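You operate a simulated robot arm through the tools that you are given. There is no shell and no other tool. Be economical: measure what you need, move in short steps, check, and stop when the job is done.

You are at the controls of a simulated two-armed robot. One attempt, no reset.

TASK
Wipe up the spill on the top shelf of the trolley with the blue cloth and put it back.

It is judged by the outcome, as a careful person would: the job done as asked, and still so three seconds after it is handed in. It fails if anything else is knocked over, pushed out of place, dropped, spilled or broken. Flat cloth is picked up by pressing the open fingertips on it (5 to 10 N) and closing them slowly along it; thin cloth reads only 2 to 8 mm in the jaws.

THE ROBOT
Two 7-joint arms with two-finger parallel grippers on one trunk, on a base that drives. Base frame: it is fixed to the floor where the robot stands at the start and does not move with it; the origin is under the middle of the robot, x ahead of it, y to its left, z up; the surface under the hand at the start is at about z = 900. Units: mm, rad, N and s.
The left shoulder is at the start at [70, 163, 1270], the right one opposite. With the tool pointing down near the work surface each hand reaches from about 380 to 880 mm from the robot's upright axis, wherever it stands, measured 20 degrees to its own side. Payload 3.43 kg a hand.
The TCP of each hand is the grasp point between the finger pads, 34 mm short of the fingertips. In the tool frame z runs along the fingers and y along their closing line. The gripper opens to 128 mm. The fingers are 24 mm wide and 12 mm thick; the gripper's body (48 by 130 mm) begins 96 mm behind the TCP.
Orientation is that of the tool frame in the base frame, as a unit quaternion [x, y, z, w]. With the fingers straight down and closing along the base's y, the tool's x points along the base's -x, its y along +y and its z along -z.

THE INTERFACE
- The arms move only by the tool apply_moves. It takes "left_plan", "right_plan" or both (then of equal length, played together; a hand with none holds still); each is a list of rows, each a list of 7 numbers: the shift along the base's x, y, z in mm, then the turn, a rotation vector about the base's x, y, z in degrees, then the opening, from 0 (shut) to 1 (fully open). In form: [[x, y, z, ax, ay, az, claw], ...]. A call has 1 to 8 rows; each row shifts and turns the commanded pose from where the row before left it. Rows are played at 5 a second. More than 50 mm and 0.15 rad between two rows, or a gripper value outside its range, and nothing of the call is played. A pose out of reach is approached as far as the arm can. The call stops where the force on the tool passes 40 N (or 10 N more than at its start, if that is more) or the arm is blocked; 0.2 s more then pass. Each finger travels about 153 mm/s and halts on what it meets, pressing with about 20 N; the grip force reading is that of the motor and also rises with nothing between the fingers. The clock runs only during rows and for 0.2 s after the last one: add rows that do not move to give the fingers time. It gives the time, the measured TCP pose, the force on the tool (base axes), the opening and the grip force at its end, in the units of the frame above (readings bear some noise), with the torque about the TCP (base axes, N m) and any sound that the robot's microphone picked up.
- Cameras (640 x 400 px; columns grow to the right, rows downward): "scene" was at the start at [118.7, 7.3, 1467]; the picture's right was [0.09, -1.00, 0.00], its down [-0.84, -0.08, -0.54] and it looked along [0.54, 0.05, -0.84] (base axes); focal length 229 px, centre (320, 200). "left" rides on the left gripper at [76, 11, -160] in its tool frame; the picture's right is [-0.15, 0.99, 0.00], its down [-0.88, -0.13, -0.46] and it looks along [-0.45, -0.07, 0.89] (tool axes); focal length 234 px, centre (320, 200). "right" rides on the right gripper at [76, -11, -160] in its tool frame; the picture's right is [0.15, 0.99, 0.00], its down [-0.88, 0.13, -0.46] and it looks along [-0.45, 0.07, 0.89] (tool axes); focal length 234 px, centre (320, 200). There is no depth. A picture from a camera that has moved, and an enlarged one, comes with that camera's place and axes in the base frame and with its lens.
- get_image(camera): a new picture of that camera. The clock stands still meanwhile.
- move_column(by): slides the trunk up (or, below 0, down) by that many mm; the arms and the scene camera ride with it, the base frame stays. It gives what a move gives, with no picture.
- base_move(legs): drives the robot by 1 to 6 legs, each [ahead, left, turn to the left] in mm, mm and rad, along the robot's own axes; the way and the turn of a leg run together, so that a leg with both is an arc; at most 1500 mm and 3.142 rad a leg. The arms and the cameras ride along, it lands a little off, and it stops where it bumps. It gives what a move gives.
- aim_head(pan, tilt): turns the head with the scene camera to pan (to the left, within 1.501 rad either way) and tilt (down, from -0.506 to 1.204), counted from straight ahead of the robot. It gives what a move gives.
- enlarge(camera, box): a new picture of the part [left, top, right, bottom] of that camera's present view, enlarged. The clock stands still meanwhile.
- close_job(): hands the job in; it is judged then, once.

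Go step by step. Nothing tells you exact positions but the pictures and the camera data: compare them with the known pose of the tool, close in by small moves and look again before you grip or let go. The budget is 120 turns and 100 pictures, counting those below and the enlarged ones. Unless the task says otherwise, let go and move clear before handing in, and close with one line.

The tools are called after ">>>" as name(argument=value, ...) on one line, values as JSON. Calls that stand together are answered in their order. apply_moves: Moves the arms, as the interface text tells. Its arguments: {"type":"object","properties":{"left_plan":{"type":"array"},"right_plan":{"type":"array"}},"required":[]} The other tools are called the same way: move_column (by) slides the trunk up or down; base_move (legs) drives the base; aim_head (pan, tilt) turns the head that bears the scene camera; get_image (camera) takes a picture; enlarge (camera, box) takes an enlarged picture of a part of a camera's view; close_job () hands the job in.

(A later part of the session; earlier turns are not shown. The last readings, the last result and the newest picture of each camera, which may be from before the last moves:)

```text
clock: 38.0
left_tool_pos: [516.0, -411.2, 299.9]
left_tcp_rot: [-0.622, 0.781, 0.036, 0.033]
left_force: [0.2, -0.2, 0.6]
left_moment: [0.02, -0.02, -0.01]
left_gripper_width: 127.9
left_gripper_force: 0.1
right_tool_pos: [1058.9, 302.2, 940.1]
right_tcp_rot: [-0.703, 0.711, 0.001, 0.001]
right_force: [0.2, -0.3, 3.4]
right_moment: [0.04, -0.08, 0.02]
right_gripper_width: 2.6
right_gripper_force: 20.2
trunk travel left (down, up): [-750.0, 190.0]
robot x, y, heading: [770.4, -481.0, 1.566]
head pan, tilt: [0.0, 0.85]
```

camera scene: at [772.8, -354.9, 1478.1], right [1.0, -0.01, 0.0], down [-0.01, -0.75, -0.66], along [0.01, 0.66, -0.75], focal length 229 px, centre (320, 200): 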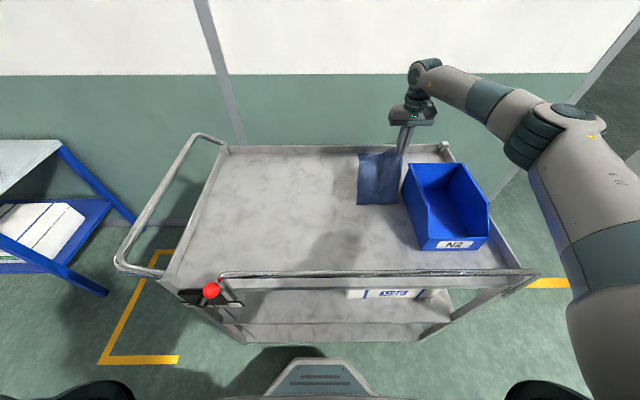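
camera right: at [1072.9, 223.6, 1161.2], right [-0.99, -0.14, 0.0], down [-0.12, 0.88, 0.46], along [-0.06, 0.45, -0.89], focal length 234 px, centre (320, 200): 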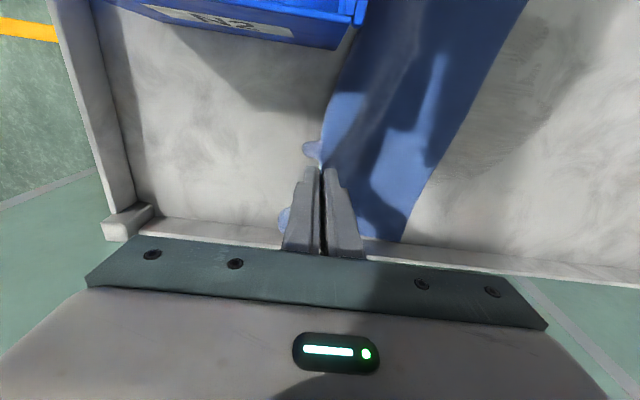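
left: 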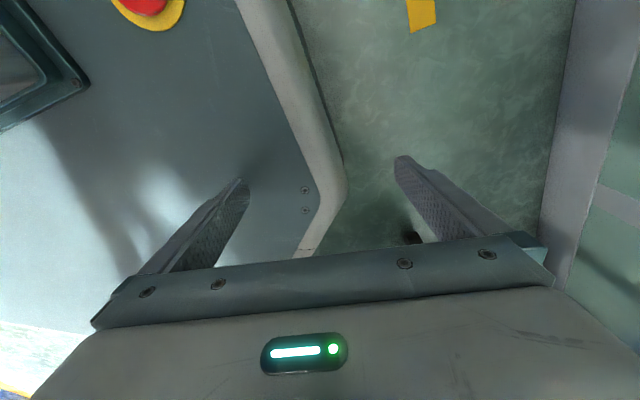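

>>> apply_moves(right_plan=[[0, 0, -2, 0, 0, 0, 0], [-30, 0, 0, 0, 0, 0, 0], [-30, 0, 0, 0, 0, 0, 0], [-30, 0, 0, 0, 0, 0, 0], [-30, 0, 0, 0, 0, 0, 0], [-30, 0, 0, 0, 0, 0, 0], [-30, 0, 0, 0, 0, 0, 0], [0, 0, 0, 0, 0, 0, 0]])

>>> enlarge(camera="scene", box=[270, 140, 430, 240])

>>> get_image(camera="right")

```text
clock: 39.8
left_tool_pos: [517.3, -411.2, 301.0]
left_tcp_rot: [-0.622, 0.781, 0.037, 0.034]
left_force: [-0.2, 0.6, 0.4]
left_moment: [-0.02, 0.05, 0.01]
left_gripper_width: 127.8
left_gripper_force: 0.1
right_tool_pos: [879.4, 300.6, 938.7]
right_tcp_rot: [-0.703, 0.711, 0.0, -0.001]
right_force: [-1.3, 0.5, 0.4]
right_moment: [-0.03, 0.0, 0.01]
right_gripper_width: 2.6
right_gripper_force: 19.9
trunk travel left (down, up): [-750.0, 190.0]
robot x, y, heading: [771.7, -488.3, 1.567]
head pan, tilt: [0.0, 0.85]
```

```text
4.00 times, centred on (350, 190) of scene
camera zoom: at [772.6, -354.9, 1478.1], right [1.0, -0.01, 0.0], down [-0.01, -0.75, -0.66], along [0.01, 0.66, -0.75], focal length 916 px, centre (200, 240)
```

zoom: 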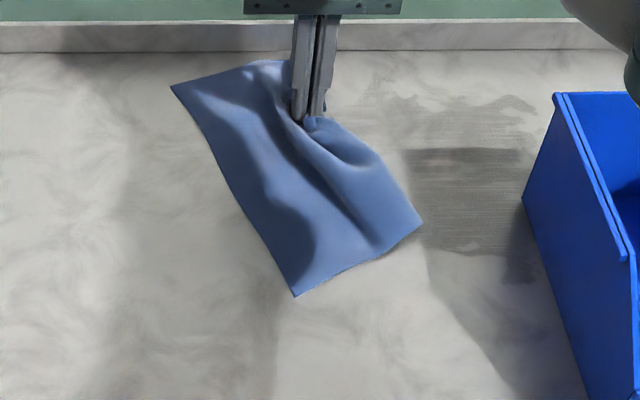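

```text
60 pictures are left
camera right: at [891.6, 224.2, 1097.9], right [-0.99, -0.14, 0.0], down [-0.12, 0.88, 0.46], along [-0.06, 0.45, -0.89], focal length 234 px, centre (320, 200)
```

right: 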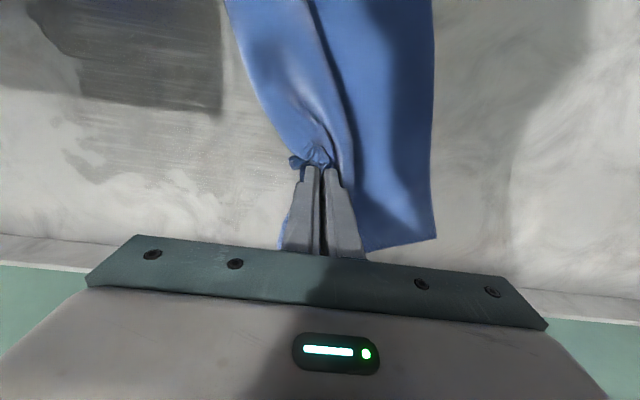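

The film is thinning with each pass. I'll lift, carry out again to (1045, 250), and drag inward once more with slightly more pressure.

>>> apply_moves(right_plan=[[15, -8, 30, 0, 0, 0, 0], [40, -8, 15, 0, 0, 0, 0], [40, -8, 0, 0, 0, 0, 0], [40, -8, 0, 0, 0, 0, 0], [35, -8, 0, 0, 0, 0, 0], [0, -8, -25, 0, 0, 0, 0], [0, 0, -20, 0, 0, 0, 0], [0, 0, -1, 0, 0, 0, 0]])

>>> get_image(camera="right")

```text
clock: 41.6
left_tool_pos: [515.3, -410.2, 301.5]
left_tcp_rot: [-0.622, 0.782, 0.037, 0.034]
left_force: [0.1, 0.6, 0.7]
left_moment: [-0.01, -0.03, 0.01]
left_gripper_width: 128.1
left_gripper_force: 0.0
right_tool_pos: [1048.8, 253.4, 938.7]
right_tcp_rot: [-0.704, 0.71, 0.001, 0.001]
right_force: [0.1, 0.5, 10.4]
right_moment: [0.07, -0.04, 0.01]
right_gripper_width: 3.0
right_gripper_force: 19.7
trunk travel left (down, up): [-750.0, 190.0]
robot x, y, heading: [773.6, -482.9, 1.562]
head pan, tilt: [0.0, 0.85]
```

```text
59 pictures are left
camera right: at [1061.3, 176.8, 1096.5], right [-0.99, -0.14, 0.0], down [-0.12, 0.88, 0.46], along [-0.06, 0.45, -0.89], focal length 234 px, centre (320, 200)
```

right: 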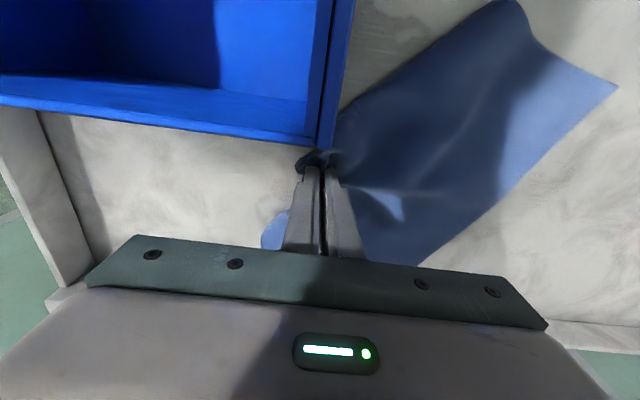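

The bin's corner is about 40 mm from the fingers, so I won't move toward it. I'll drag inward to −x now.

>>> apply_moves(right_plan=[[-30, 2, -1, 0, 0, 0, 0], [-30, 0, -1, 0, 0, 0, 0], [-30, 0, -1, 0, 0, 0, 0], [-30, 0, 0, 0, 0, 0, 0], [-30, 0, 0, 0, 0, 0, 0], [-30, 0, 0, 0, 0, 0, 0], [-30, 0, 0, 0, 0, 0, 0], [-20, 0, 0, 0, 0, 0, 0]])

>>> enlarge(camera="scene", box=[270, 140, 430, 240])

```text
clock: 43.4
left_tool_pos: [515.9, -411.9, 302.0]
left_tcp_rot: [-0.622, 0.781, 0.038, 0.036]
left_force: [0.4, -0.7, -0.2]
left_moment: [-0.01, -0.01, -0.01]
left_gripper_width: 128.0
left_gripper_force: 0.0
right_tool_pos: [819.2, 251.9, 937.5]
right_tcp_rot: [-0.704, 0.711, 0.002, 0.002]
right_force: [8.0, -0.1, 29.6]
right_moment: [0.05, -0.4, 0.04]
right_gripper_width: 3.2
right_gripper_force: 20.1
trunk travel left (down, up): [-750.0, 190.0]
robot x, y, heading: [770.2, -483.5, 1.564]
head pan, tilt: [0.0, 0.85]
```

```text
4.00 times, centred on (350, 190) of scene
camera zoom: at [771.8, -359.1, 1478.6], right [1.0, -0.01, 0.0], down [-0.01, -0.75, -0.66], along [0.01, 0.66, -0.75], focal length 916 px, centre (200, 240)
```

zoom: 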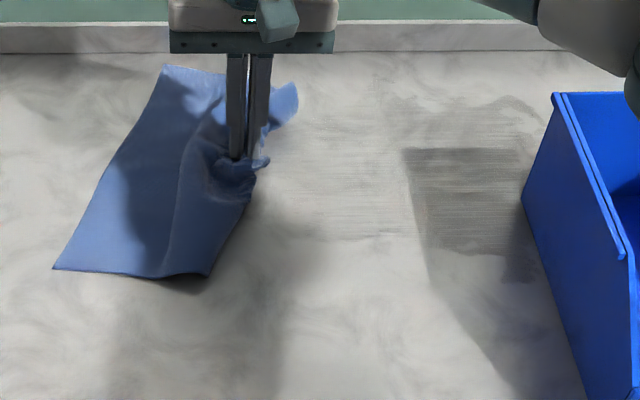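

The film keeps fading and the cloth is bunched a bit under the fingers (about 30 N). I'll lift and lay it at (1005, 195) for the lower part, then drag inward.

>>> apply_moves(right_plan=[[0, -8, 40, 0, 0, 0, 0], [40, -10, 10, 0, 0, 0, 0], [40, -10, 0, 0, 0, 0, 0], [40, -10, 0, 0, 0, 0, 0], [40, -10, 0, 0, 0, 0, 0], [25, -10, -5, 0, 0, 0, 0], [0, 0, -22, 0, 0, 0, 0], [0, 0, -20, 0, 0, 0, 0]])

>>> get_image(camera="right")

>>> enlarge(camera="scene", box=[270, 140, 430, 240])

```text
clock: 45.2
left_tool_pos: [517.5, -410.9, 300.3]
left_tcp_rot: [-0.622, 0.781, 0.037, 0.034]
left_force: [-0.2, -0.1, 0.1]
left_moment: [-0.03, -0.06, 0.04]
left_gripper_width: 128.0
left_gripper_force: 0.0
right_tool_pos: [1005.8, 196.2, 938.9]
right_tcp_rot: [-0.704, 0.71, 0.001, 0.0]
right_force: [0.4, 0.9, 5.1]
right_moment: [0.02, -0.02, 0.0]
right_gripper_width: 2.6
right_gripper_force: 20.2
trunk travel left (down, up): [-750.0, 190.0]
robot x, y, heading: [770.4, -480.9, 1.557]
head pan, tilt: [0.0, 0.85]
```

```text
57 pictures are left
camera right: at [1017.9, 120.0, 1097.2], right [-0.99, -0.14, 0.0], down [-0.12, 0.88, 0.46], along [-0.06, 0.45, -0.89], focal length 234 px, centre (320, 200)
```

right: 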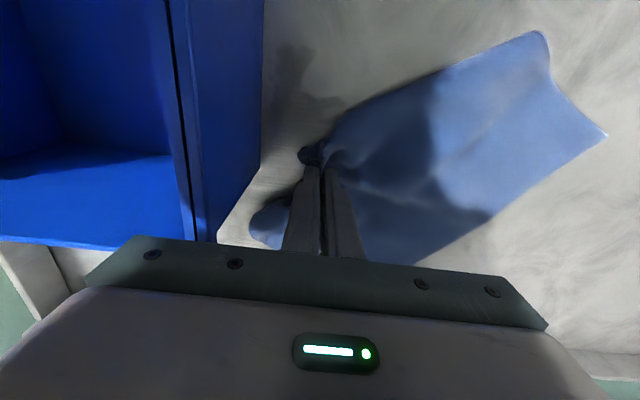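

```text
4.00 times, centred on (350, 190) of scene
camera zoom: at [771.7, -355.5, 1478.4], right [1.0, -0.01, 0.0], down [-0.01, -0.75, -0.66], along [0.01, 0.66, -0.75], focal length 916 px, centre (200, 240)
```

zoom: 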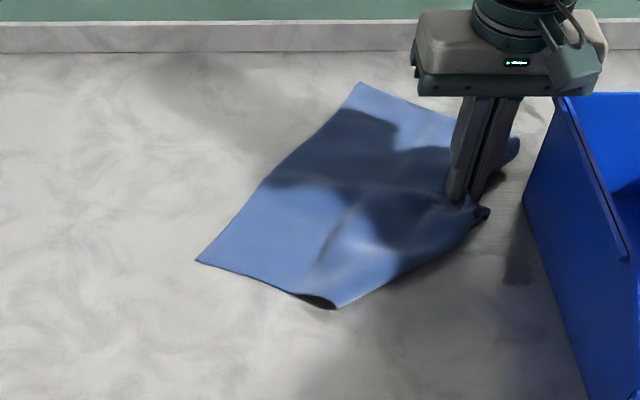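

A small wet strip remains beside the bin at about (1032, 100–170). I'll lift, lower at (1028, 110), drag it away from the bin side along +y and then inward.

>>> apply_moves(right_plan=[[0, -20, 35, 0, 0, 0, 0], [8, -35, 5, 0, 0, 0, 0], [14, -35, -5, 0, 0, 0, 0], [0, 0, -18, 0, 0, 0, 0], [0, 0, -17, 0, 0, 0, 0], [0, 0, 0, 0, 0, 0, 0]])

>>> get_image(camera="right")

>>> enlarge(camera="scene", box=[310, 140, 470, 240])

```text
clock: 46.6
left_tool_pos: [517.1, -411.5, 301.5]
left_tcp_rot: [-0.622, 0.781, 0.037, 0.034]
left_force: [0.4, -0.7, -0.5]
left_moment: [0.01, -0.02, 0.03]
left_gripper_width: 128.0
left_gripper_force: 0.0
right_tool_pos: [1026.1, 107.0, 938.4]
right_tcp_rot: [-0.703, 0.711, 0.001, 0.002]
right_force: [-0.1, 0.4, 20.3]
right_moment: [0.01, -0.16, 0.03]
right_gripper_width: 2.7
right_gripper_force: 19.9
trunk travel left (down, up): [-750.0, 190.0]
robot x, y, heading: [770.0, -485.1, 1.566]
head pan, tilt: [0.0, 0.85]
```

```text
55 pictures are left
camera right: at [1038.4, 30.0, 1096.3], right [-0.99, -0.14, 0.0], down [-0.12, 0.88, 0.46], along [-0.06, 0.46, -0.89], focal length 234 px, centre (320, 200)
```

right: 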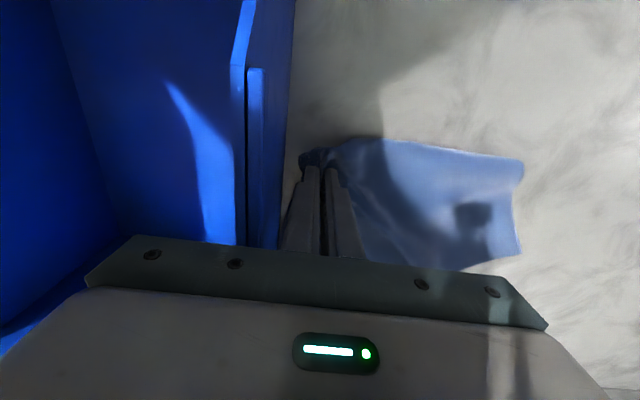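

```text
4.00 times, centred on (390, 190) of scene
camera zoom: at [770.4, -356.4, 1478.7], right [1.0, -0.01, 0.0], down [-0.01, -0.75, -0.66], along [0.01, 0.66, -0.75], focal length 916 px, centre (40, 240)
```

zoom: 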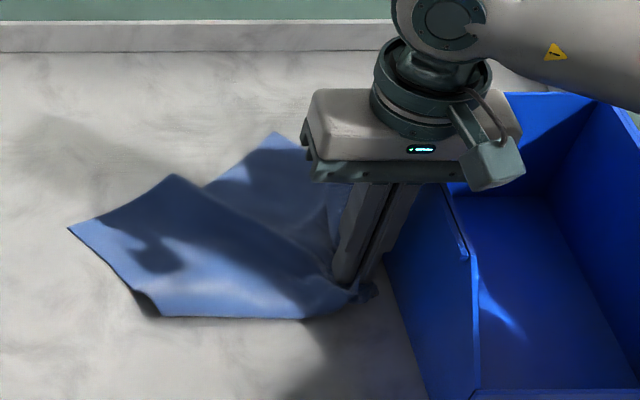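

The fingers are clear of the bin. I'll drag away from it along +y, then inward.

>>> apply_moves(right_plan=[[-4, 10, 1, 0, 0, 0, 0], [-2, 25, 0, 0, 0, 0, 0], [-2, 25, 0, 0, 0, 0, 0], [0, 25, 0, 0, 0, 0, 0], [-30, 5, 0, 0, 0, 0, 0], [-30, 0, 0, 0, 0, 0, 0], [-30, 0, 0, 0, 0, 0, 0], [-30, 0, 0, 0, 0, 0, 0]])

>>> apply_moves(right_plan=[[-30, 0, 0, 0, 0, 0, 0], [-30, 0, 0, 0, 0, 0, 0], [-30, 0, 10, 0, 0, 0, 0], [-35, 0, 15, 0, 0, 0, 0], [0, 0, 0, 0, 0, 0, 0]])

>>> enlarge(camera="scene", box=[270, 140, 430, 240])

>>> get_image(camera="right")

```text
clock: 48.4
left_tool_pos: [516.0, -411.8, 301.7]
left_tcp_rot: [-0.622, 0.781, 0.036, 0.035]
left_force: [0.0, 0.4, 0.0]
left_moment: [-0.03, -0.02, 0.03]
left_gripper_width: 127.9
left_gripper_force: 0.0
right_tool_pos: [897.0, 195.7, 938.3]
right_tcp_rot: [-0.703, 0.711, 0.0, 0.0]
right_force: [1.3, -0.7, 9.8]
right_moment: [-0.04, -0.15, -0.03]
right_gripper_width: 2.7
right_gripper_force: 19.9
trunk travel left (down, up): [-750.0, 190.0]
robot x, y, heading: [772.1, -482.4, 1.56]
head pan, tilt: [0.0, 0.85]
```

```text
clock: 49.6
left_tool_pos: [517.4, -411.0, 302.7]
left_tcp_rot: [-0.623, 0.781, 0.036, 0.033]
left_force: [1.0, 0.6, 1.4]
left_moment: [-0.01, 0.0, 0.02]
left_gripper_width: 127.9
left_gripper_force: 0.1
right_tool_pos: [775.9, 196.5, 962.4]
right_tcp_rot: [-0.703, 0.711, 0.001, -0.001]
right_force: [0.9, 0.3, 1.1]
right_moment: [-0.02, 0.01, -0.03]
right_gripper_width: 2.8
right_gripper_force: 20.0
trunk travel left (down, up): [-750.0, 190.0]
robot x, y, heading: [770.2, -482.0, 1.56]
head pan, tilt: [0.0, 0.85]
```

```text
4.00 times, centred on (350, 190) of scene
camera zoom: at [773.1, -354.5, 1478.1], right [1.0, -0.01, 0.0], down [-0.01, -0.75, -0.66], along [0.01, 0.66, -0.75], focal length 916 px, centre (200, 240)
```

zoom: 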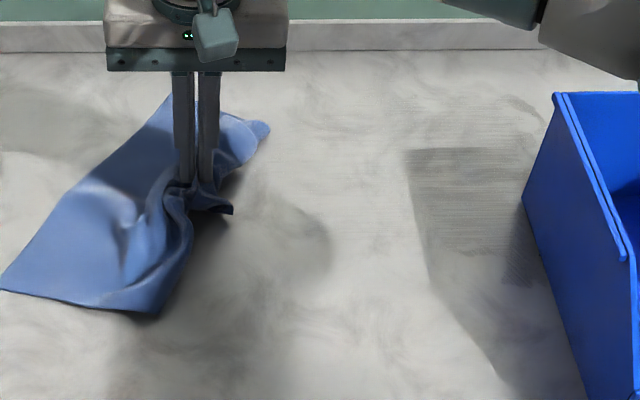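

```text
52 pictures are left
camera right: at [788.3, 121.1, 1121.6], right [-0.99, -0.14, 0.0], down [-0.12, 0.88, 0.46], along [-0.06, 0.45, -0.89], focal length 234 px, centre (320, 200)
```

right: 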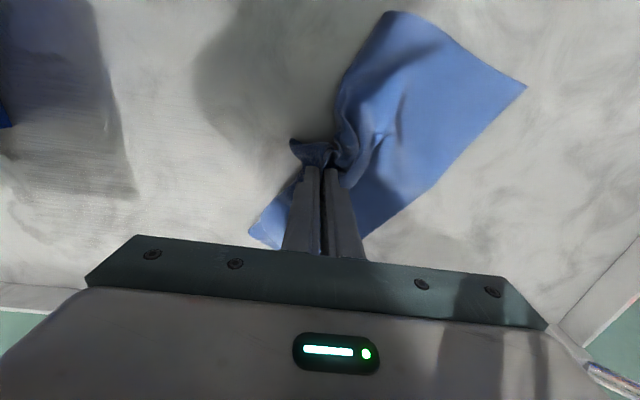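

Much cleaner; faint film remains around x 950–1065, y 130–330. I'll make another set of inward passes there.

>>> apply_moves(right_plan=[[35, 15, 20, 0, 0, 0, 0], [45, 18, 0, 0, 0, 0, 0], [45, 18, 0, 0, 0, 0, 0], [45, 18, 0, 0, 0, 0, 0], [45, 18, 0, 0, 0, 0, 0], [45, 18, 0, 0, 0, 0, 0], [20, 0, -22, 0, 0, 0, 0], [0, 0, -22, 0, 0, 0, 0]])

>>> apply_moves(right_plan=[[0, 0, -1, 0, 0, 0, 0], [-30, 0, 0, 0, 0, 0, 0], [-30, 0, 0, 0, 0, 0, 0], [-30, 0, 0, 0, 0, 0, 0], [-30, -3, 0, 0, 0, 0, 0], [-30, -3, 0, 0, 0, 0, 0]])

>>> apply_moves(right_plan=[[10, -10, 30, 0, 0, 0, 0], [40, -10, 10, 0, 0, 0, 0], [40, -10, 0, 0, 0, 0, 0], [40, -5, 0, 0, 0, 0, 0], [15, 0, 0, 0, 0, 0, 0], [0, 0, -20, 0, 0, 0, 0], [0, 0, -20, 0, 0, 0, 0], [0, 0, 0, 0, 0, 0, 0]])

>>> get_image(camera="right")

```text
clock: 51.4
left_tool_pos: [516.6, -411.6, 301.2]
left_tcp_rot: [-0.622, 0.781, 0.038, 0.034]
left_force: [-0.4, -1.1, -0.2]
left_moment: [0.01, -0.02, 0.0]
left_gripper_width: 128.2
left_gripper_force: 0.1
right_tool_pos: [1055.6, 304.3, 939.2]
right_tcp_rot: [-0.703, 0.711, 0.001, 0.001]
right_force: [1.3, 0.7, 5.9]
right_moment: [0.01, 0.0, 0.0]
right_gripper_width: 3.0
right_gripper_force: 18.9
trunk travel left (down, up): [-750.0, 190.0]
robot x, y, heading: [771.0, -483.6, 1.566]
head pan, tilt: [0.0, 0.85]
```

```text
clock: 52.8
left_tool_pos: [516.9, -411.3, 300.6]
left_tcp_rot: [-0.622, 0.781, 0.038, 0.035]
left_force: [-1.7, -0.1, 0.2]
left_moment: [-0.02, 0.03, 0.0]
left_gripper_width: 128.0
left_gripper_force: 0.0
right_tool_pos: [902.1, 294.4, 937.8]
right_tcp_rot: [-0.703, 0.711, 0.001, 0.001]
right_force: [4.5, -0.1, 19.0]
right_moment: [-0.09, -0.1, 0.02]
right_gripper_width: 2.8
right_gripper_force: 20.0
trunk travel left (down, up): [-750.0, 190.0]
robot x, y, heading: [771.0, -485.1, 1.563]
head pan, tilt: [0.0, 0.85]
```

```text
clock: 54.6
left_tool_pos: [516.9, -411.6, 300.0]
left_tcp_rot: [-0.621, 0.782, 0.037, 0.034]
left_force: [0.6, -0.2, -0.4]
left_moment: [0.01, 0.01, 0.0]
left_gripper_width: 128.0
left_gripper_force: 0.1
right_tool_pos: [1048.8, 262.4, 938.1]
right_tcp_rot: [-0.703, 0.711, 0.001, 0.001]
right_force: [2.3, 0.3, 9.3]
right_moment: [0.06, -0.09, -0.01]
right_gripper_width: 2.7
right_gripper_force: 20.1
trunk travel left (down, up): [-750.0, 190.0]
robot x, y, heading: [769.3, -485.3, 1.561]
head pan, tilt: [0.0, 0.85]
```

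```text
51 pictures are left
camera right: at [1060.2, 186.2, 1096.9], right [-0.99, -0.14, 0.0], down [-0.12, 0.88, 0.46], along [-0.06, 0.45, -0.89], focal length 234 px, centre (320, 200)
```

right: 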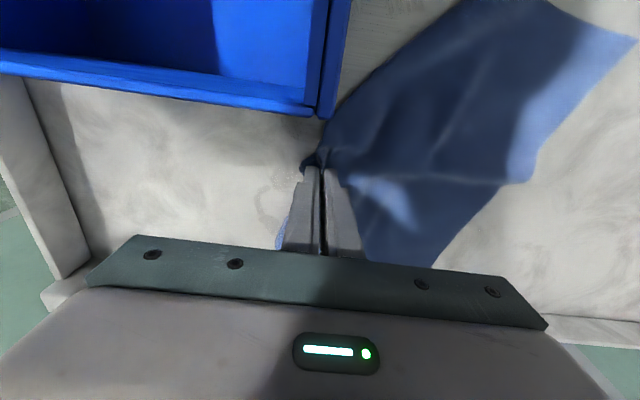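

I see a small mark just to +x of the fingers, near (1093, 292). I'll zoom on it.

>>> enlarge(camera="right", box=[180, 100, 340, 250])

```text
2.67 times, centred on (260, 175) of right
camera zoom: at [1060.2, 186.2, 1096.9], right [-0.99, -0.14, 0.0], down [-0.12, 0.88, 0.46], along [-0.06, 0.45, -0.89], focal length 624 px, centre (480, 267)
```

zoom: 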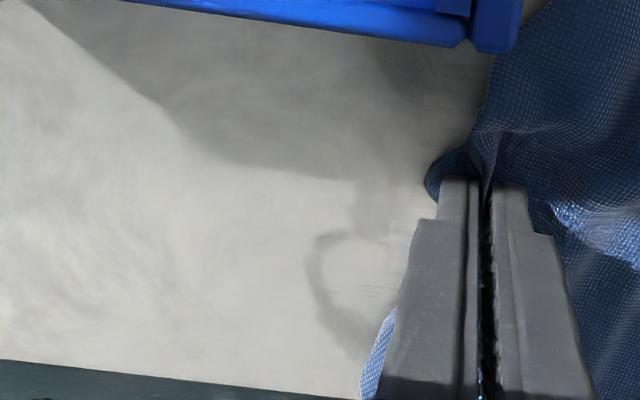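

A few wet remnants lie at x 1080–1110, y 220–330. I'll start the next strokes farther out, at x ≈ 1115.

>>> apply_moves(right_plan=[[10, 15, 30, 0, 0, 0, 0], [30, 20, 5, 0, 0, 0, 0], [28, 18, 0, 0, 0, 0, 0], [0, 0, -20, 0, 0, 0, 0], [0, 0, -15, 0, 0, 0, 0], [0, 0, 0, 0, 0, 0, 0]])

>>> get_image(camera="right")

```text
clock: 56.0
left_tool_pos: [516.7, -410.1, 301.1]
left_tcp_rot: [-0.622, 0.782, 0.037, 0.035]
left_force: [0.3, -0.1, -0.3]
left_moment: [0.03, -0.02, -0.04]
left_gripper_width: 128.2
left_gripper_force: 0.1
right_tool_pos: [1117.0, 314.2, 938.0]
right_tcp_rot: [-0.703, 0.711, 0.0, 0.001]
right_force: [1.1, 0.4, 9.8]
right_moment: [0.02, -0.04, -0.01]
right_gripper_width: 3.0
right_gripper_force: 20.1
trunk travel left (down, up): [-750.0, 190.0]
robot x, y, heading: [770.9, -486.1, 1.564]
head pan, tilt: [0.0, 0.85]
```

```text
49 pictures are left
camera right: at [1129.1, 237.5, 1097.2], right [-0.99, -0.14, 0.0], down [-0.12, 0.88, 0.46], along [-0.06, 0.45, -0.89], focal length 234 px, centre (320, 200)
```

right: 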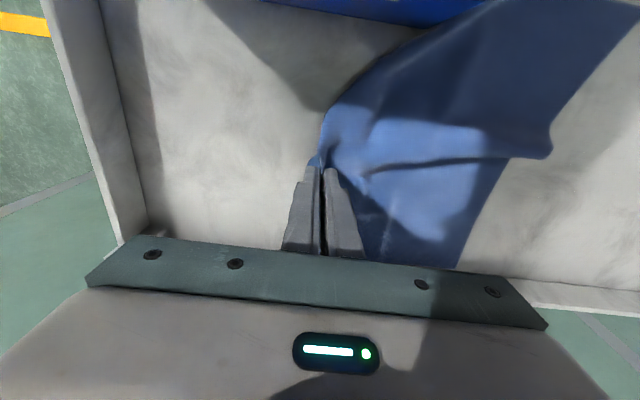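

>>> apply_moves(right_plan=[[-25, -2, -0.5, 0, 0, 0, 0], [-30, -3, 0, 0, 0, 0, 0], [-30, -3, 0, 0, 0, 0, 0], [-30, -3, 0, 0, 0, 0, 0], [-30, 0, 0, 0, 0, 0, 0], [-30, 0, 0, 0, 0, 0, 0]])

>>> apply_moves(right_plan=[[10, -5, 30, 0, 0, 0, 0], [40, -10, 10, 0, 0, 0, 0], [45, -10, 0, 0, 0, 0, 0], [45, -10, 0, 0, 0, 0, 0], [25, -5, 0, 0, 0, 0, 0], [0, -5, -20, 0, 0, 0, 0], [0, 0, -20, 0, 0, 0, 0], [0, 0, 0, 0, 0, 0, 0]])

>>> get_image(camera="right")

>>> get_image(camera="scene")

```text
clock: 57.4
left_tool_pos: [517.1, -411.0, 300.7]
left_tcp_rot: [-0.622, 0.782, 0.038, 0.035]
left_force: [-0.9, -0.3, 0.3]
left_moment: [-0.03, 0.01, 0.0]
left_gripper_width: 127.5
left_gripper_force: 0.1
right_tool_pos: [942.5, 301.1, 938.5]
right_tcp_rot: [-0.704, 0.71, 0.001, 0.001]
right_force: [3.4, -0.5, 15.9]
right_moment: [-0.06, -0.11, 0.04]
right_gripper_width: 2.8
right_gripper_force: 20.0
trunk travel left (down, up): [-750.0, 190.0]
robot x, y, heading: [771.4, -480.4, 1.56]
head pan, tilt: [0.0, 0.85]
```

```text
clock: 59.2
left_tool_pos: [517.1, -411.3, 301.6]
left_tcp_rot: [-0.622, 0.781, 0.036, 0.034]
left_force: [0.4, -0.3, 0.0]
left_moment: [0.01, 0.0, 0.02]
left_gripper_width: 128.2
left_gripper_force: 0.0
right_tool_pos: [1105.7, 259.7, 937.7]
right_tcp_rot: [-0.704, 0.71, 0.001, 0.002]
right_force: [1.9, 0.1, 10.0]
right_moment: [-0.03, -0.1, -0.03]
right_gripper_width: 2.9
right_gripper_force: 19.5
trunk travel left (down, up): [-750.0, 190.0]
robot x, y, heading: [768.5, -482.7, 1.564]
head pan, tilt: [0.0, 0.85]
```

```text
48 pictures are left
camera right: at [1118.9, 181.5, 1096.7], right [-0.99, -0.14, 0.0], down [-0.12, 0.88, 0.46], along [-0.06, 0.45, -0.89], focal length 234 px, centre (320, 200)
```

right: 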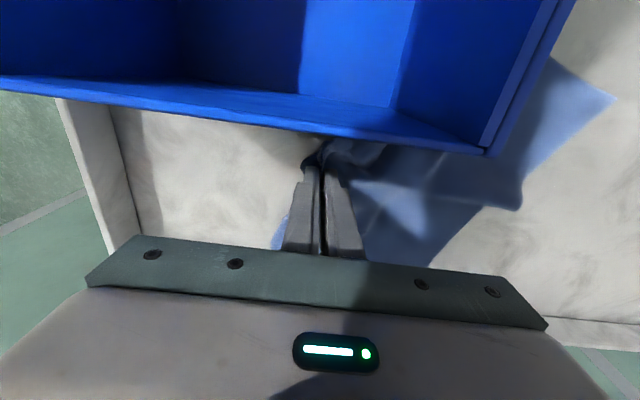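

```text
47 pictures are left
camera scene: at [771.1, -355.9, 1478.4], right [1.0, -0.01, 0.0], down [-0.01, -0.75, -0.66], along [0.01, 0.66, -0.75], focal length 229 px, centre (320, 200)
```

scene: 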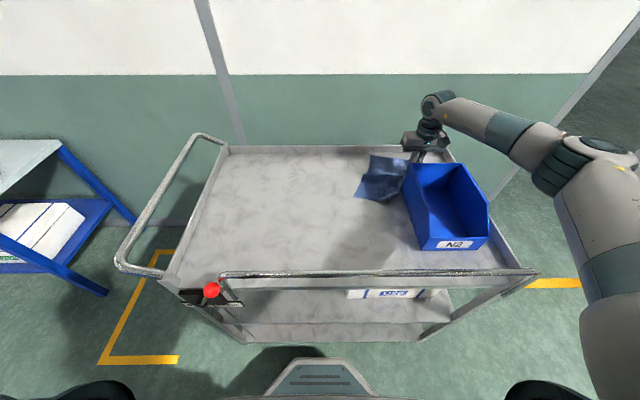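

>>> apply_moves(right_plan=[[-8, -6, 0, 0, 0, 0, 0], [-8, -6, 0, 0, 0, 0, 0], [-25, 0, 0, 0, 0, 0, 0], [-25, 0, 0, 0, 0, 0, 0], [-25, 2, 0, 0, 0, 0, 0], [-30, 2, 0, 0, 0, 0, 0], [-30, 0, 0, 0, 0, 0, 0], [-30, 0, 0, 0, 0, 0, 0]])

>>> apply_moves(right_plan=[[-30, 0, 0, 0, 0, 0, 0], [-30, 0, 20, 0, 0, 0, 0], [-40, 0, 20, 0, 0, 0, 0], [-40, 0, 0, 0, 0, 0, 0], [0, 0, 0, 0, 0, 0, 0]])

>>> enlarge(camera="scene", box=[330, 140, 430, 202])

>>> get_image(camera="right")

```text
clock: 61.0
left_tool_pos: [516.7, -410.6, 300.7]
left_tcp_rot: [-0.622, 0.781, 0.038, 0.035]
left_force: [-0.2, 0.3, 0.0]
left_moment: [-0.01, -0.01, 0.0]
left_gripper_width: 127.7
left_gripper_force: 0.1
right_tool_pos: [922.6, 248.0, 938.0]
right_tcp_rot: [-0.703, 0.711, 0.0, 0.001]
right_force: [2.4, -0.1, 14.7]
right_moment: [-0.03, -0.22, -0.01]
right_gripper_width: 3.1
right_gripper_force: 20.0
trunk travel left (down, up): [-750.0, 190.0]
robot x, y, heading: [768.4, -486.6, 1.561]
head pan, tilt: [0.0, 0.85]
```

```text
clock: 62.2
left_tool_pos: [517.6, -410.8, 301.6]
left_tcp_rot: [-0.622, 0.781, 0.038, 0.033]
left_force: [0.6, -0.3, 0.4]
left_moment: [0.0, 0.01, 0.02]
left_gripper_width: 128.1
left_gripper_force: 0.1
right_tool_pos: [787.3, 251.5, 978.5]
right_tcp_rot: [-0.703, 0.711, 0.0, 0.0]
right_force: [0.5, -0.4, -0.4]
right_moment: [-0.01, 0.05, -0.03]
right_gripper_width: 2.8
right_gripper_force: 20.2
trunk travel left (down, up): [-750.0, 190.0]
robot x, y, heading: [773.8, -480.5, 1.564]
head pan, tilt: [0.0, 0.85]
```

```text
6.40 times, centred on (380, 171) of scene
camera zoom: at [773.3, -355.2, 1478.2], right [1.0, -0.01, 0.0], down [-0.01, -0.75, -0.66], along [0.01, 0.66, -0.75], focal length 1466 px, centre (-64, 386)
```

zoom: 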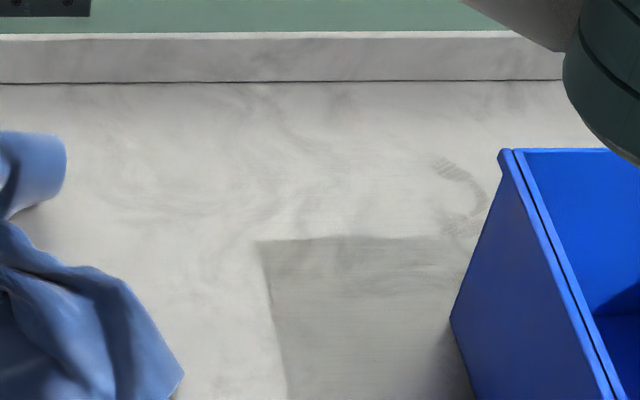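

```text
45 pictures are left
camera right: at [800.0, 174.8, 1137.4], right [-0.99, -0.14, 0.0], down [-0.12, 0.88, 0.46], along [-0.06, 0.45, -0.89], focal length 234 px, centre (320, 200)
```

right: 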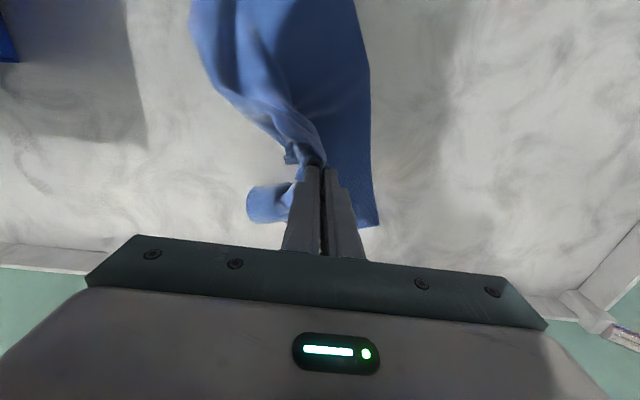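

Nearly clean; a faint C-shaped remnant is left at about x 1075–1112, y 270–335. I'll start at x ≈ 1135 and rub it inward.

>>> apply_moves(right_plan=[[45, 10, 0, 0, 0, 0, 0], [45, 10, 0, 0, 0, 0, 0], [45, 10, 0, 0, 0, 0, 0], [45, 10, 0, 0, 0, 0, 0], [45, 10, 0, 0, 0, 0, 0], [45, 10, 0, 0, 0, 0, 0], [45, 10, 0, 0, 0, 0, 0], [33, 13, -10, 0, 0, 0, 0]])

>>> apply_moves(right_plan=[[0, 0, -18, 0, 0, 0, 0], [0, 0, -13, 0, 0, 0, 0], [0, 0, -1, 0, 0, 0, 0], [-20, 0, 0, 0, 0, 0, 0], [-25, 0, 0, 0, 0, 0, 0], [-25, 0, 0, 0, 0, 0, 0], [20, -12, 0, 0, 0, 0, 0], [35, -8, 0, 0, 0, 0, 0]])

>>> apply_moves(right_plan=[[8, -5, 0, 0, 0, 0, 0], [-30, 0, 0, 0, 0, 0, 0], [-35, 0, 0, 0, 0, 0, 0], [25, -12, 0, 0, 0, 0, 0], [35, -5, 0, 0, 0, 0, 0], [-30, 0, 0, 0, 0, 0, 0], [-35, 0, 0, 0, 0, 0, 0], [-30, 0, 0, 0, 0, 0, 0]])

>>> get_image(camera="right")

```text
clock: 64.0
left_tool_pos: [517.3, -410.9, 301.3]
left_tcp_rot: [-0.623, 0.781, 0.037, 0.034]
left_force: [0.3, -0.1, 0.3]
left_moment: [0.01, 0.0, 0.02]
left_gripper_width: 128.1
left_gripper_force: 0.0
right_tool_pos: [1121.9, 330.5, 970.7]
right_tcp_rot: [-0.705, 0.71, 0.0, -0.001]
right_force: [-0.3, 1.4, -0.5]
right_moment: [-0.02, -0.01, -0.01]
right_gripper_width: 2.6
right_gripper_force: 20.4
right hand out of reach, approached as far as the arm can: row 8
trunk travel left (down, up): [-750.0, 190.0]
robot x, y, heading: [771.4, -485.8, 1.563]
head pan, tilt: [0.0, 0.85]
```

```text
clock: 65.8
left_tool_pos: [516.6, -411.9, 301.2]
left_tcp_rot: [-0.623, 0.78, 0.037, 0.035]
left_force: [0.0, 0.7, 0.6]
left_moment: [0.02, 0.0, -0.01]
left_gripper_width: 127.6
left_gripper_force: 0.1
right_tool_pos: [1109.0, 309.6, 938.2]
right_tcp_rot: [-0.704, 0.71, 0.0, 0.001]
right_force: [0.7, 0.4, 8.4]
right_moment: [-0.02, -0.04, 0.0]
right_gripper_width: 2.9
right_gripper_force: 20.3
trunk travel left (down, up): [-750.0, 190.0]
robot x, y, heading: [771.8, -480.5, 1.566]
head pan, tilt: [0.0, 0.85]
```

```text
clock: 67.6
left_tool_pos: [516.1, -412.0, 300.9]
left_tcp_rot: [-0.622, 0.781, 0.037, 0.034]
left_force: [0.2, -0.2, -0.6]
left_moment: [-0.02, 0.0, -0.01]
left_gripper_width: 128.0
left_gripper_force: 0.0
right_tool_pos: [1017.2, 287.0, 938.6]
right_tcp_rot: [-0.703, 0.711, 0.001, 0.0]
right_force: [1.9, -0.3, 7.6]
right_moment: [-0.03, -0.06, 0.01]
right_gripper_width: 2.9
right_gripper_force: 19.7
trunk travel left (down, up): [-750.0, 190.0]
robot x, y, heading: [770.4, -482.0, 1.558]
head pan, tilt: [0.0, 0.85]
```

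```text
44 pictures are left
camera right: at [1029.1, 210.3, 1097.2], right [-0.99, -0.14, 0.0], down [-0.12, 0.88, 0.46], along [-0.06, 0.45, -0.89], focal length 234 px, centre (320, 200)
```

right: 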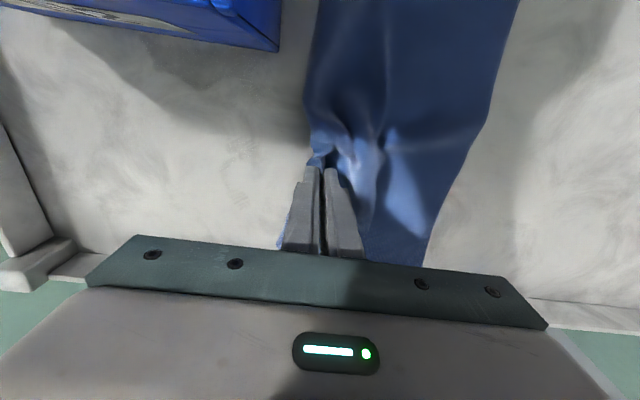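

That area looks clean. I'll lift away and inspect the whole formerly wet zone.

>>> apply_moves(right_plan=[[-20, 0, 20, 0, 0, 0, 0], [-40, 0, 25, 0, 0, 0, 0], [-45, -5, 10, 0, 0, 0, 0], [-45, -5, 10, 0, 0, 0, 0], [-45, -5, 0, 0, 0, 0, 0], [-45, -10, 0, 0, 0, 0, 0], [-45, -10, 0, 0, 0, 0, 0], [-45, -15, 0, 0, 0, 0, 0]])

>>> enlarge(camera="scene", box=[330, 140, 430, 202])

>>> enlarge(camera="scene", box=[250, 140, 410, 240])

>>> enlarge(camera="scene", box=[340, 180, 420, 230])

```text
clock: 69.4
left_tool_pos: [516.7, -412.5, 301.3]
left_tcp_rot: [-0.622, 0.781, 0.036, 0.034]
left_force: [-0.9, -0.4, -0.1]
left_moment: [0.05, 0.0, 0.02]
left_gripper_width: 127.9
left_gripper_force: 0.0
right_tool_pos: [685.2, 237.8, 999.1]
right_tcp_rot: [-0.703, 0.711, 0.0, 0.001]
right_force: [0.4, -0.4, -0.3]
right_moment: [-0.01, -0.04, 0.02]
right_gripper_width: 2.9
right_gripper_force: 20.2
trunk travel left (down, up): [-750.0, 190.0]
robot x, y, heading: [773.4, -483.4, 1.563]
head pan, tilt: [0.0, 0.85]
```

```text
6.40 times, centred on (380, 171) of scene
camera zoom: at [769.5, -355.4, 1478.2], right [1.0, -0.01, 0.0], down [-0.01, -0.75, -0.66], along [0.01, 0.66, -0.75], focal length 1466 px, centre (-64, 386)
```

zoom: 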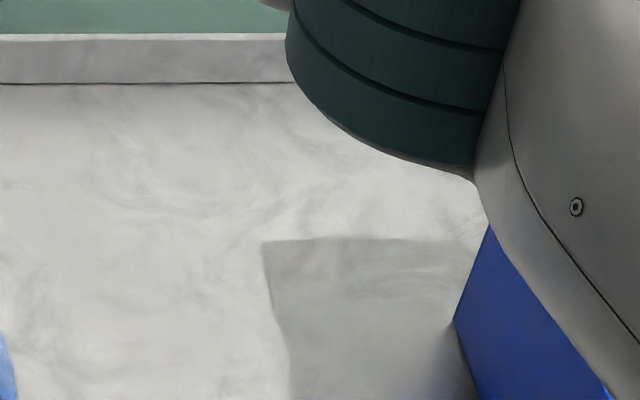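

```text
4.00 times, centred on (330, 190) of scene
camera zoom: at [769.5, -355.4, 1478.2], right [1.0, -0.01, 0.0], down [-0.01, -0.75, -0.66], along [0.01, 0.66, -0.75], focal length 916 px, centre (280, 240)
```

zoom: 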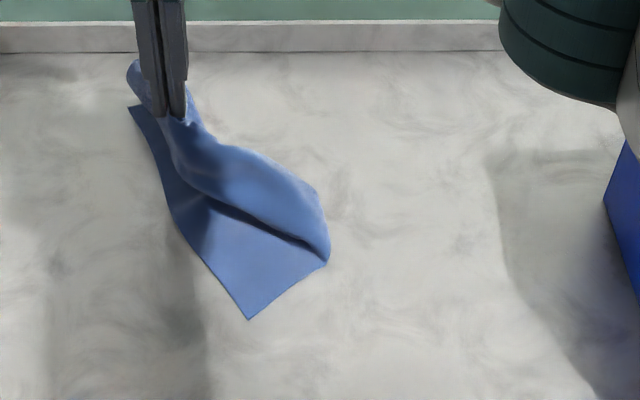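

```text
8.00 times, centred on (380, 205) of scene
camera zoom: at [769.5, -355.4, 1478.2], right [1.0, -0.01, 0.0], down [-0.01, -0.75, -0.66], along [0.01, 0.66, -0.75], focal length 1832 px, centre (-160, 160)
```

zoom: 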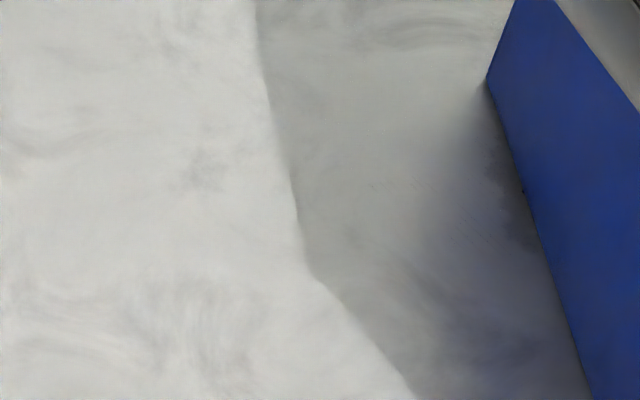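

The tray is almost entirely clean; a dark strip right at the bin's foot, near (1053, 105–160), could be residue. I'll take the hand over for a closer look.

>>> apply_moves(right_plan=[[45, -5, 5, 0, 0, 0, 0], [45, -5, 0, 0, 0, 0, 0], [45, -5, 0, 0, 0, 0, 0], [45, -5, 0, 0, 0, 0, 0], [45, -5, 0, 0, 0, 0, 0], [45, -5, 0, 0, 0, 0, 0], [20, -5, 0, 0, 0, 0, 0]])

>>> get_image(camera="right")

>>> enlarge(camera="right", box=[180, 0, 340, 100])

```text
clock: 71.0
left_tool_pos: [516.4, -411.1, 301.6]
left_tcp_rot: [-0.622, 0.781, 0.038, 0.034]
left_force: [-0.2, -0.6, 0.1]
left_moment: [-0.01, 0.0, 0.03]
left_gripper_width: 128.2
left_gripper_force: 0.1
right_tool_pos: [975.5, 202.9, 1008.4]
right_tcp_rot: [-0.704, 0.71, 0.0, 0.001]
right_force: [-0.6, 0.0, 0.1]
right_moment: [0.02, 0.0, -0.02]
right_gripper_width: 2.8
right_gripper_force: 20.5
trunk travel left (down, up): [-750.0, 190.0]
robot x, y, heading: [772.5, -482.2, 1.567]
head pan, tilt: [0.0, 0.85]
```

```text
40 pictures are left
camera right: at [988.1, 126.6, 1167.0], right [-0.99, -0.14, 0.0], down [-0.12, 0.88, 0.46], along [-0.06, 0.45, -0.89], focal length 234 px, centre (320, 200)
```

right: 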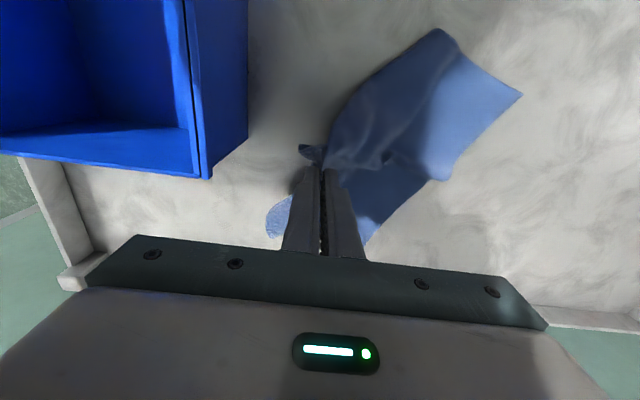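

```text
4.00 times, centred on (260, 50) of right
camera zoom: at [988.1, 126.6, 1167.0], right [-0.99, -0.14, 0.0], down [-0.12, 0.88, 0.46], along [-0.06, 0.45, -0.89], focal length 937 px, centre (560, 800)
```

zoom: 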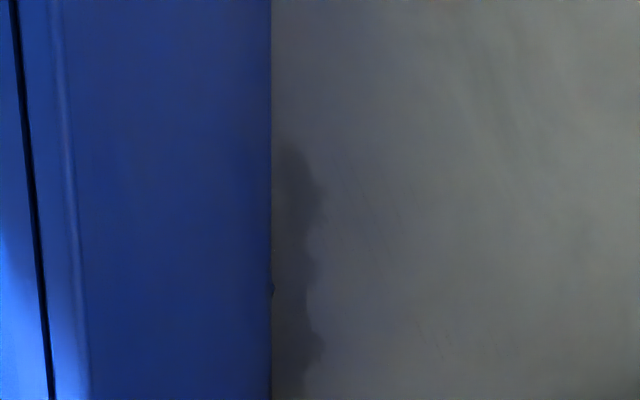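

There is a ~14 mm wet strip against the bin (x 1047–1061, y 95–160). I'll set the cloth down at (1030, 98), then ease toward the bin while watching the side force.

>>> apply_moves(right_plan=[[15, -35, 0, 0, 0, 0, 0], [20, -35, 0, 0, 0, 0, 0], [20, -35, -10, 0, 0, 0, 0], [0, 0, -30, 0, 0, 0, 0], [0, 0, -25, 0, 0, 0, 0], [0, 0, -5, 0, 0, 0, 0], [0, 0, 0, 0, 0, 0, 0]])

>>> get_image(camera="right")

```text
clock: 72.6
left_tool_pos: [516.8, -410.2, 300.8]
left_tcp_rot: [-0.622, 0.782, 0.037, 0.033]
left_force: [0.6, 0.3, -0.3]
left_moment: [-0.02, 0.03, -0.01]
left_gripper_width: 128.1
left_gripper_force: 0.1
right_tool_pos: [1031.0, 95.8, 938.1]
right_tcp_rot: [-0.703, 0.711, 0.0, 0.0]
right_force: [-0.8, -0.1, 6.4]
right_moment: [-0.02, 0.07, -0.08]
right_gripper_width: 2.6
right_gripper_force: 19.9
trunk travel left (down, up): [-750.0, 190.0]
robot x, y, heading: [771.8, -484.3, 1.56]
head pan, tilt: [0.0, 0.85]
```

```text
38 pictures are left
camera right: at [1043.5, 19.8, 1097.1], right [-0.99, -0.14, 0.0], down [-0.12, 0.88, 0.46], along [-0.06, 0.45, -0.89], focal length 234 px, centre (320, 200)
```

right: 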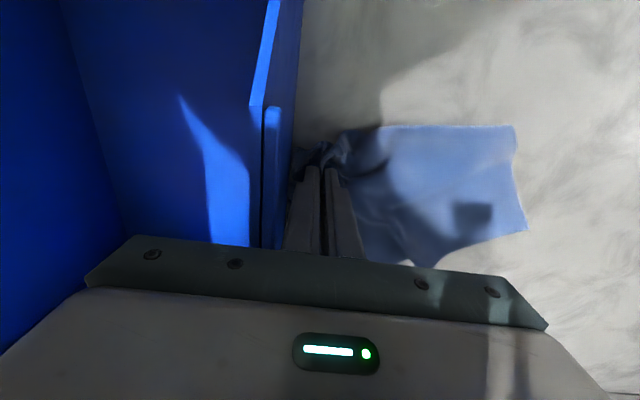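

>>> apply_moves(right_plan=[[4, 0, 0, 0, 0, 0, 0], [4, 0, 0, 0, 0, 0, 0], [0, 0, 0, 0, 0, 0, 0]])

>>> enlarge(camera="right", box=[230, 100, 390, 260])

```text
clock: 73.4
left_tool_pos: [517.0, -411.1, 301.8]
left_tcp_rot: [-0.623, 0.781, 0.036, 0.034]
left_force: [0.6, -0.7, -1.1]
left_moment: [0.0, 0.04, 0.02]
left_gripper_width: 127.9
left_gripper_force: 0.0
right_tool_pos: [1037.6, 97.0, 936.9]
right_tcp_rot: [-0.704, 0.71, 0.0, 0.001]
right_force: [-3.5, 1.0, 8.9]
right_moment: [-0.09, 0.09, 0.01]
right_gripper_width: 2.8
right_gripper_force: 20.0
trunk travel left (down, up): [-750.0, 190.0]
robot x, y, heading: [771.0, -483.0, 1.564]
head pan, tilt: [0.0, 0.85]
```

```text
2.50 times, centred on (310, 180) of right
camera zoom: at [1050.2, 20.4, 1096.6], right [-0.99, -0.14, 0.0], down [-0.12, 0.88, 0.46], along [-0.06, 0.45, -0.89], focal length 585 px, centre (345, 250)
```

zoom: 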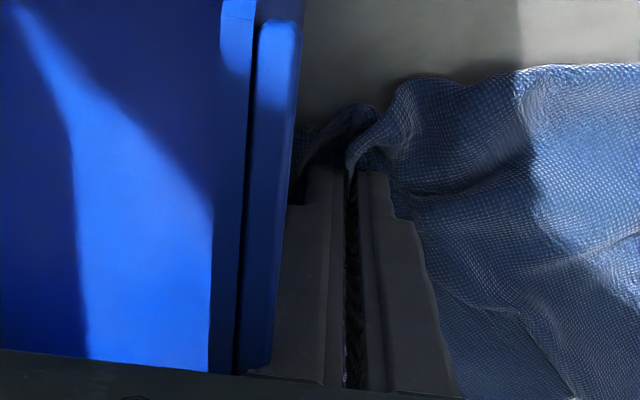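

Side force is only friction-level. I'll rub along the strip in ±y, gently.

>>> apply_moves(right_plan=[[3, 10, 0, 0, 0, 0, 0], [0, 20, 0, 0, 0, 0, 0], [0, 20, 0, 0, 0, 0, 0], [0, 20, 0, 0, 0, 0, 0], [0, 0, 0, 0, 0, 0, 0]])

>>> get_image(camera="right")

>>> enlarge(camera="right", box=[200, 0, 360, 160])

```text
clock: 74.6
left_tool_pos: [516.7, -411.5, 301.7]
left_tcp_rot: [-0.622, 0.781, 0.036, 0.034]
left_force: [0.3, -0.3, 0.1]
left_moment: [0.03, -0.01, -0.02]
left_gripper_width: 128.0
left_gripper_force: 0.1
right_tool_pos: [1040.7, 167.6, 937.8]
right_tcp_rot: [-0.704, 0.711, 0.001, 0.0]
right_force: [-0.8, -0.9, 7.0]
right_moment: [-0.06, 0.02, -0.01]
right_gripper_width: 2.6
right_gripper_force: 19.6
trunk travel left (down, up): [-750.0, 190.0]
robot x, y, heading: [770.6, -484.9, 1.562]
head pan, tilt: [0.0, 0.85]
```

```text
36 pictures are left
camera right: at [1052.7, 90.8, 1096.7], right [-0.99, -0.14, 0.0], down [-0.12, 0.88, 0.46], along [-0.06, 0.45, -0.89], focal length 234 px, centre (320, 200)
```

right: 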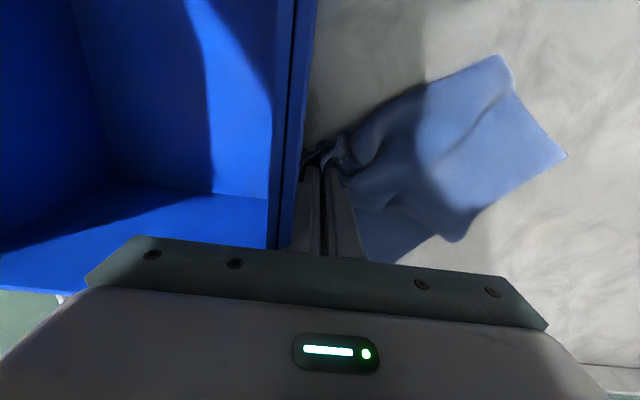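

```text
2.50 times, centred on (280, 80) of right
camera zoom: at [1052.7, 90.8, 1096.7], right [-0.99, -0.14, 0.0], down [-0.12, 0.88, 0.46], along [-0.06, 0.45, -0.89], focal length 585 px, centre (420, 500)
```

zoom: 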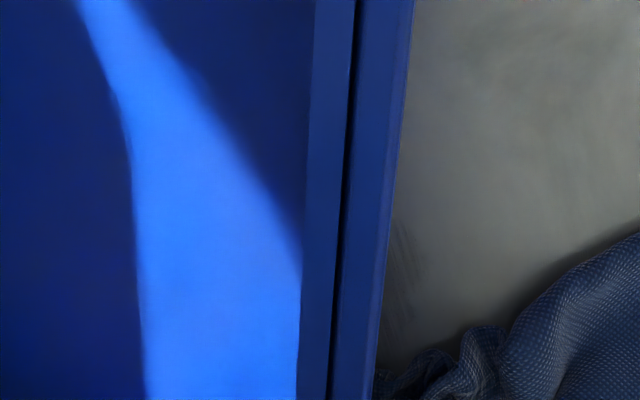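

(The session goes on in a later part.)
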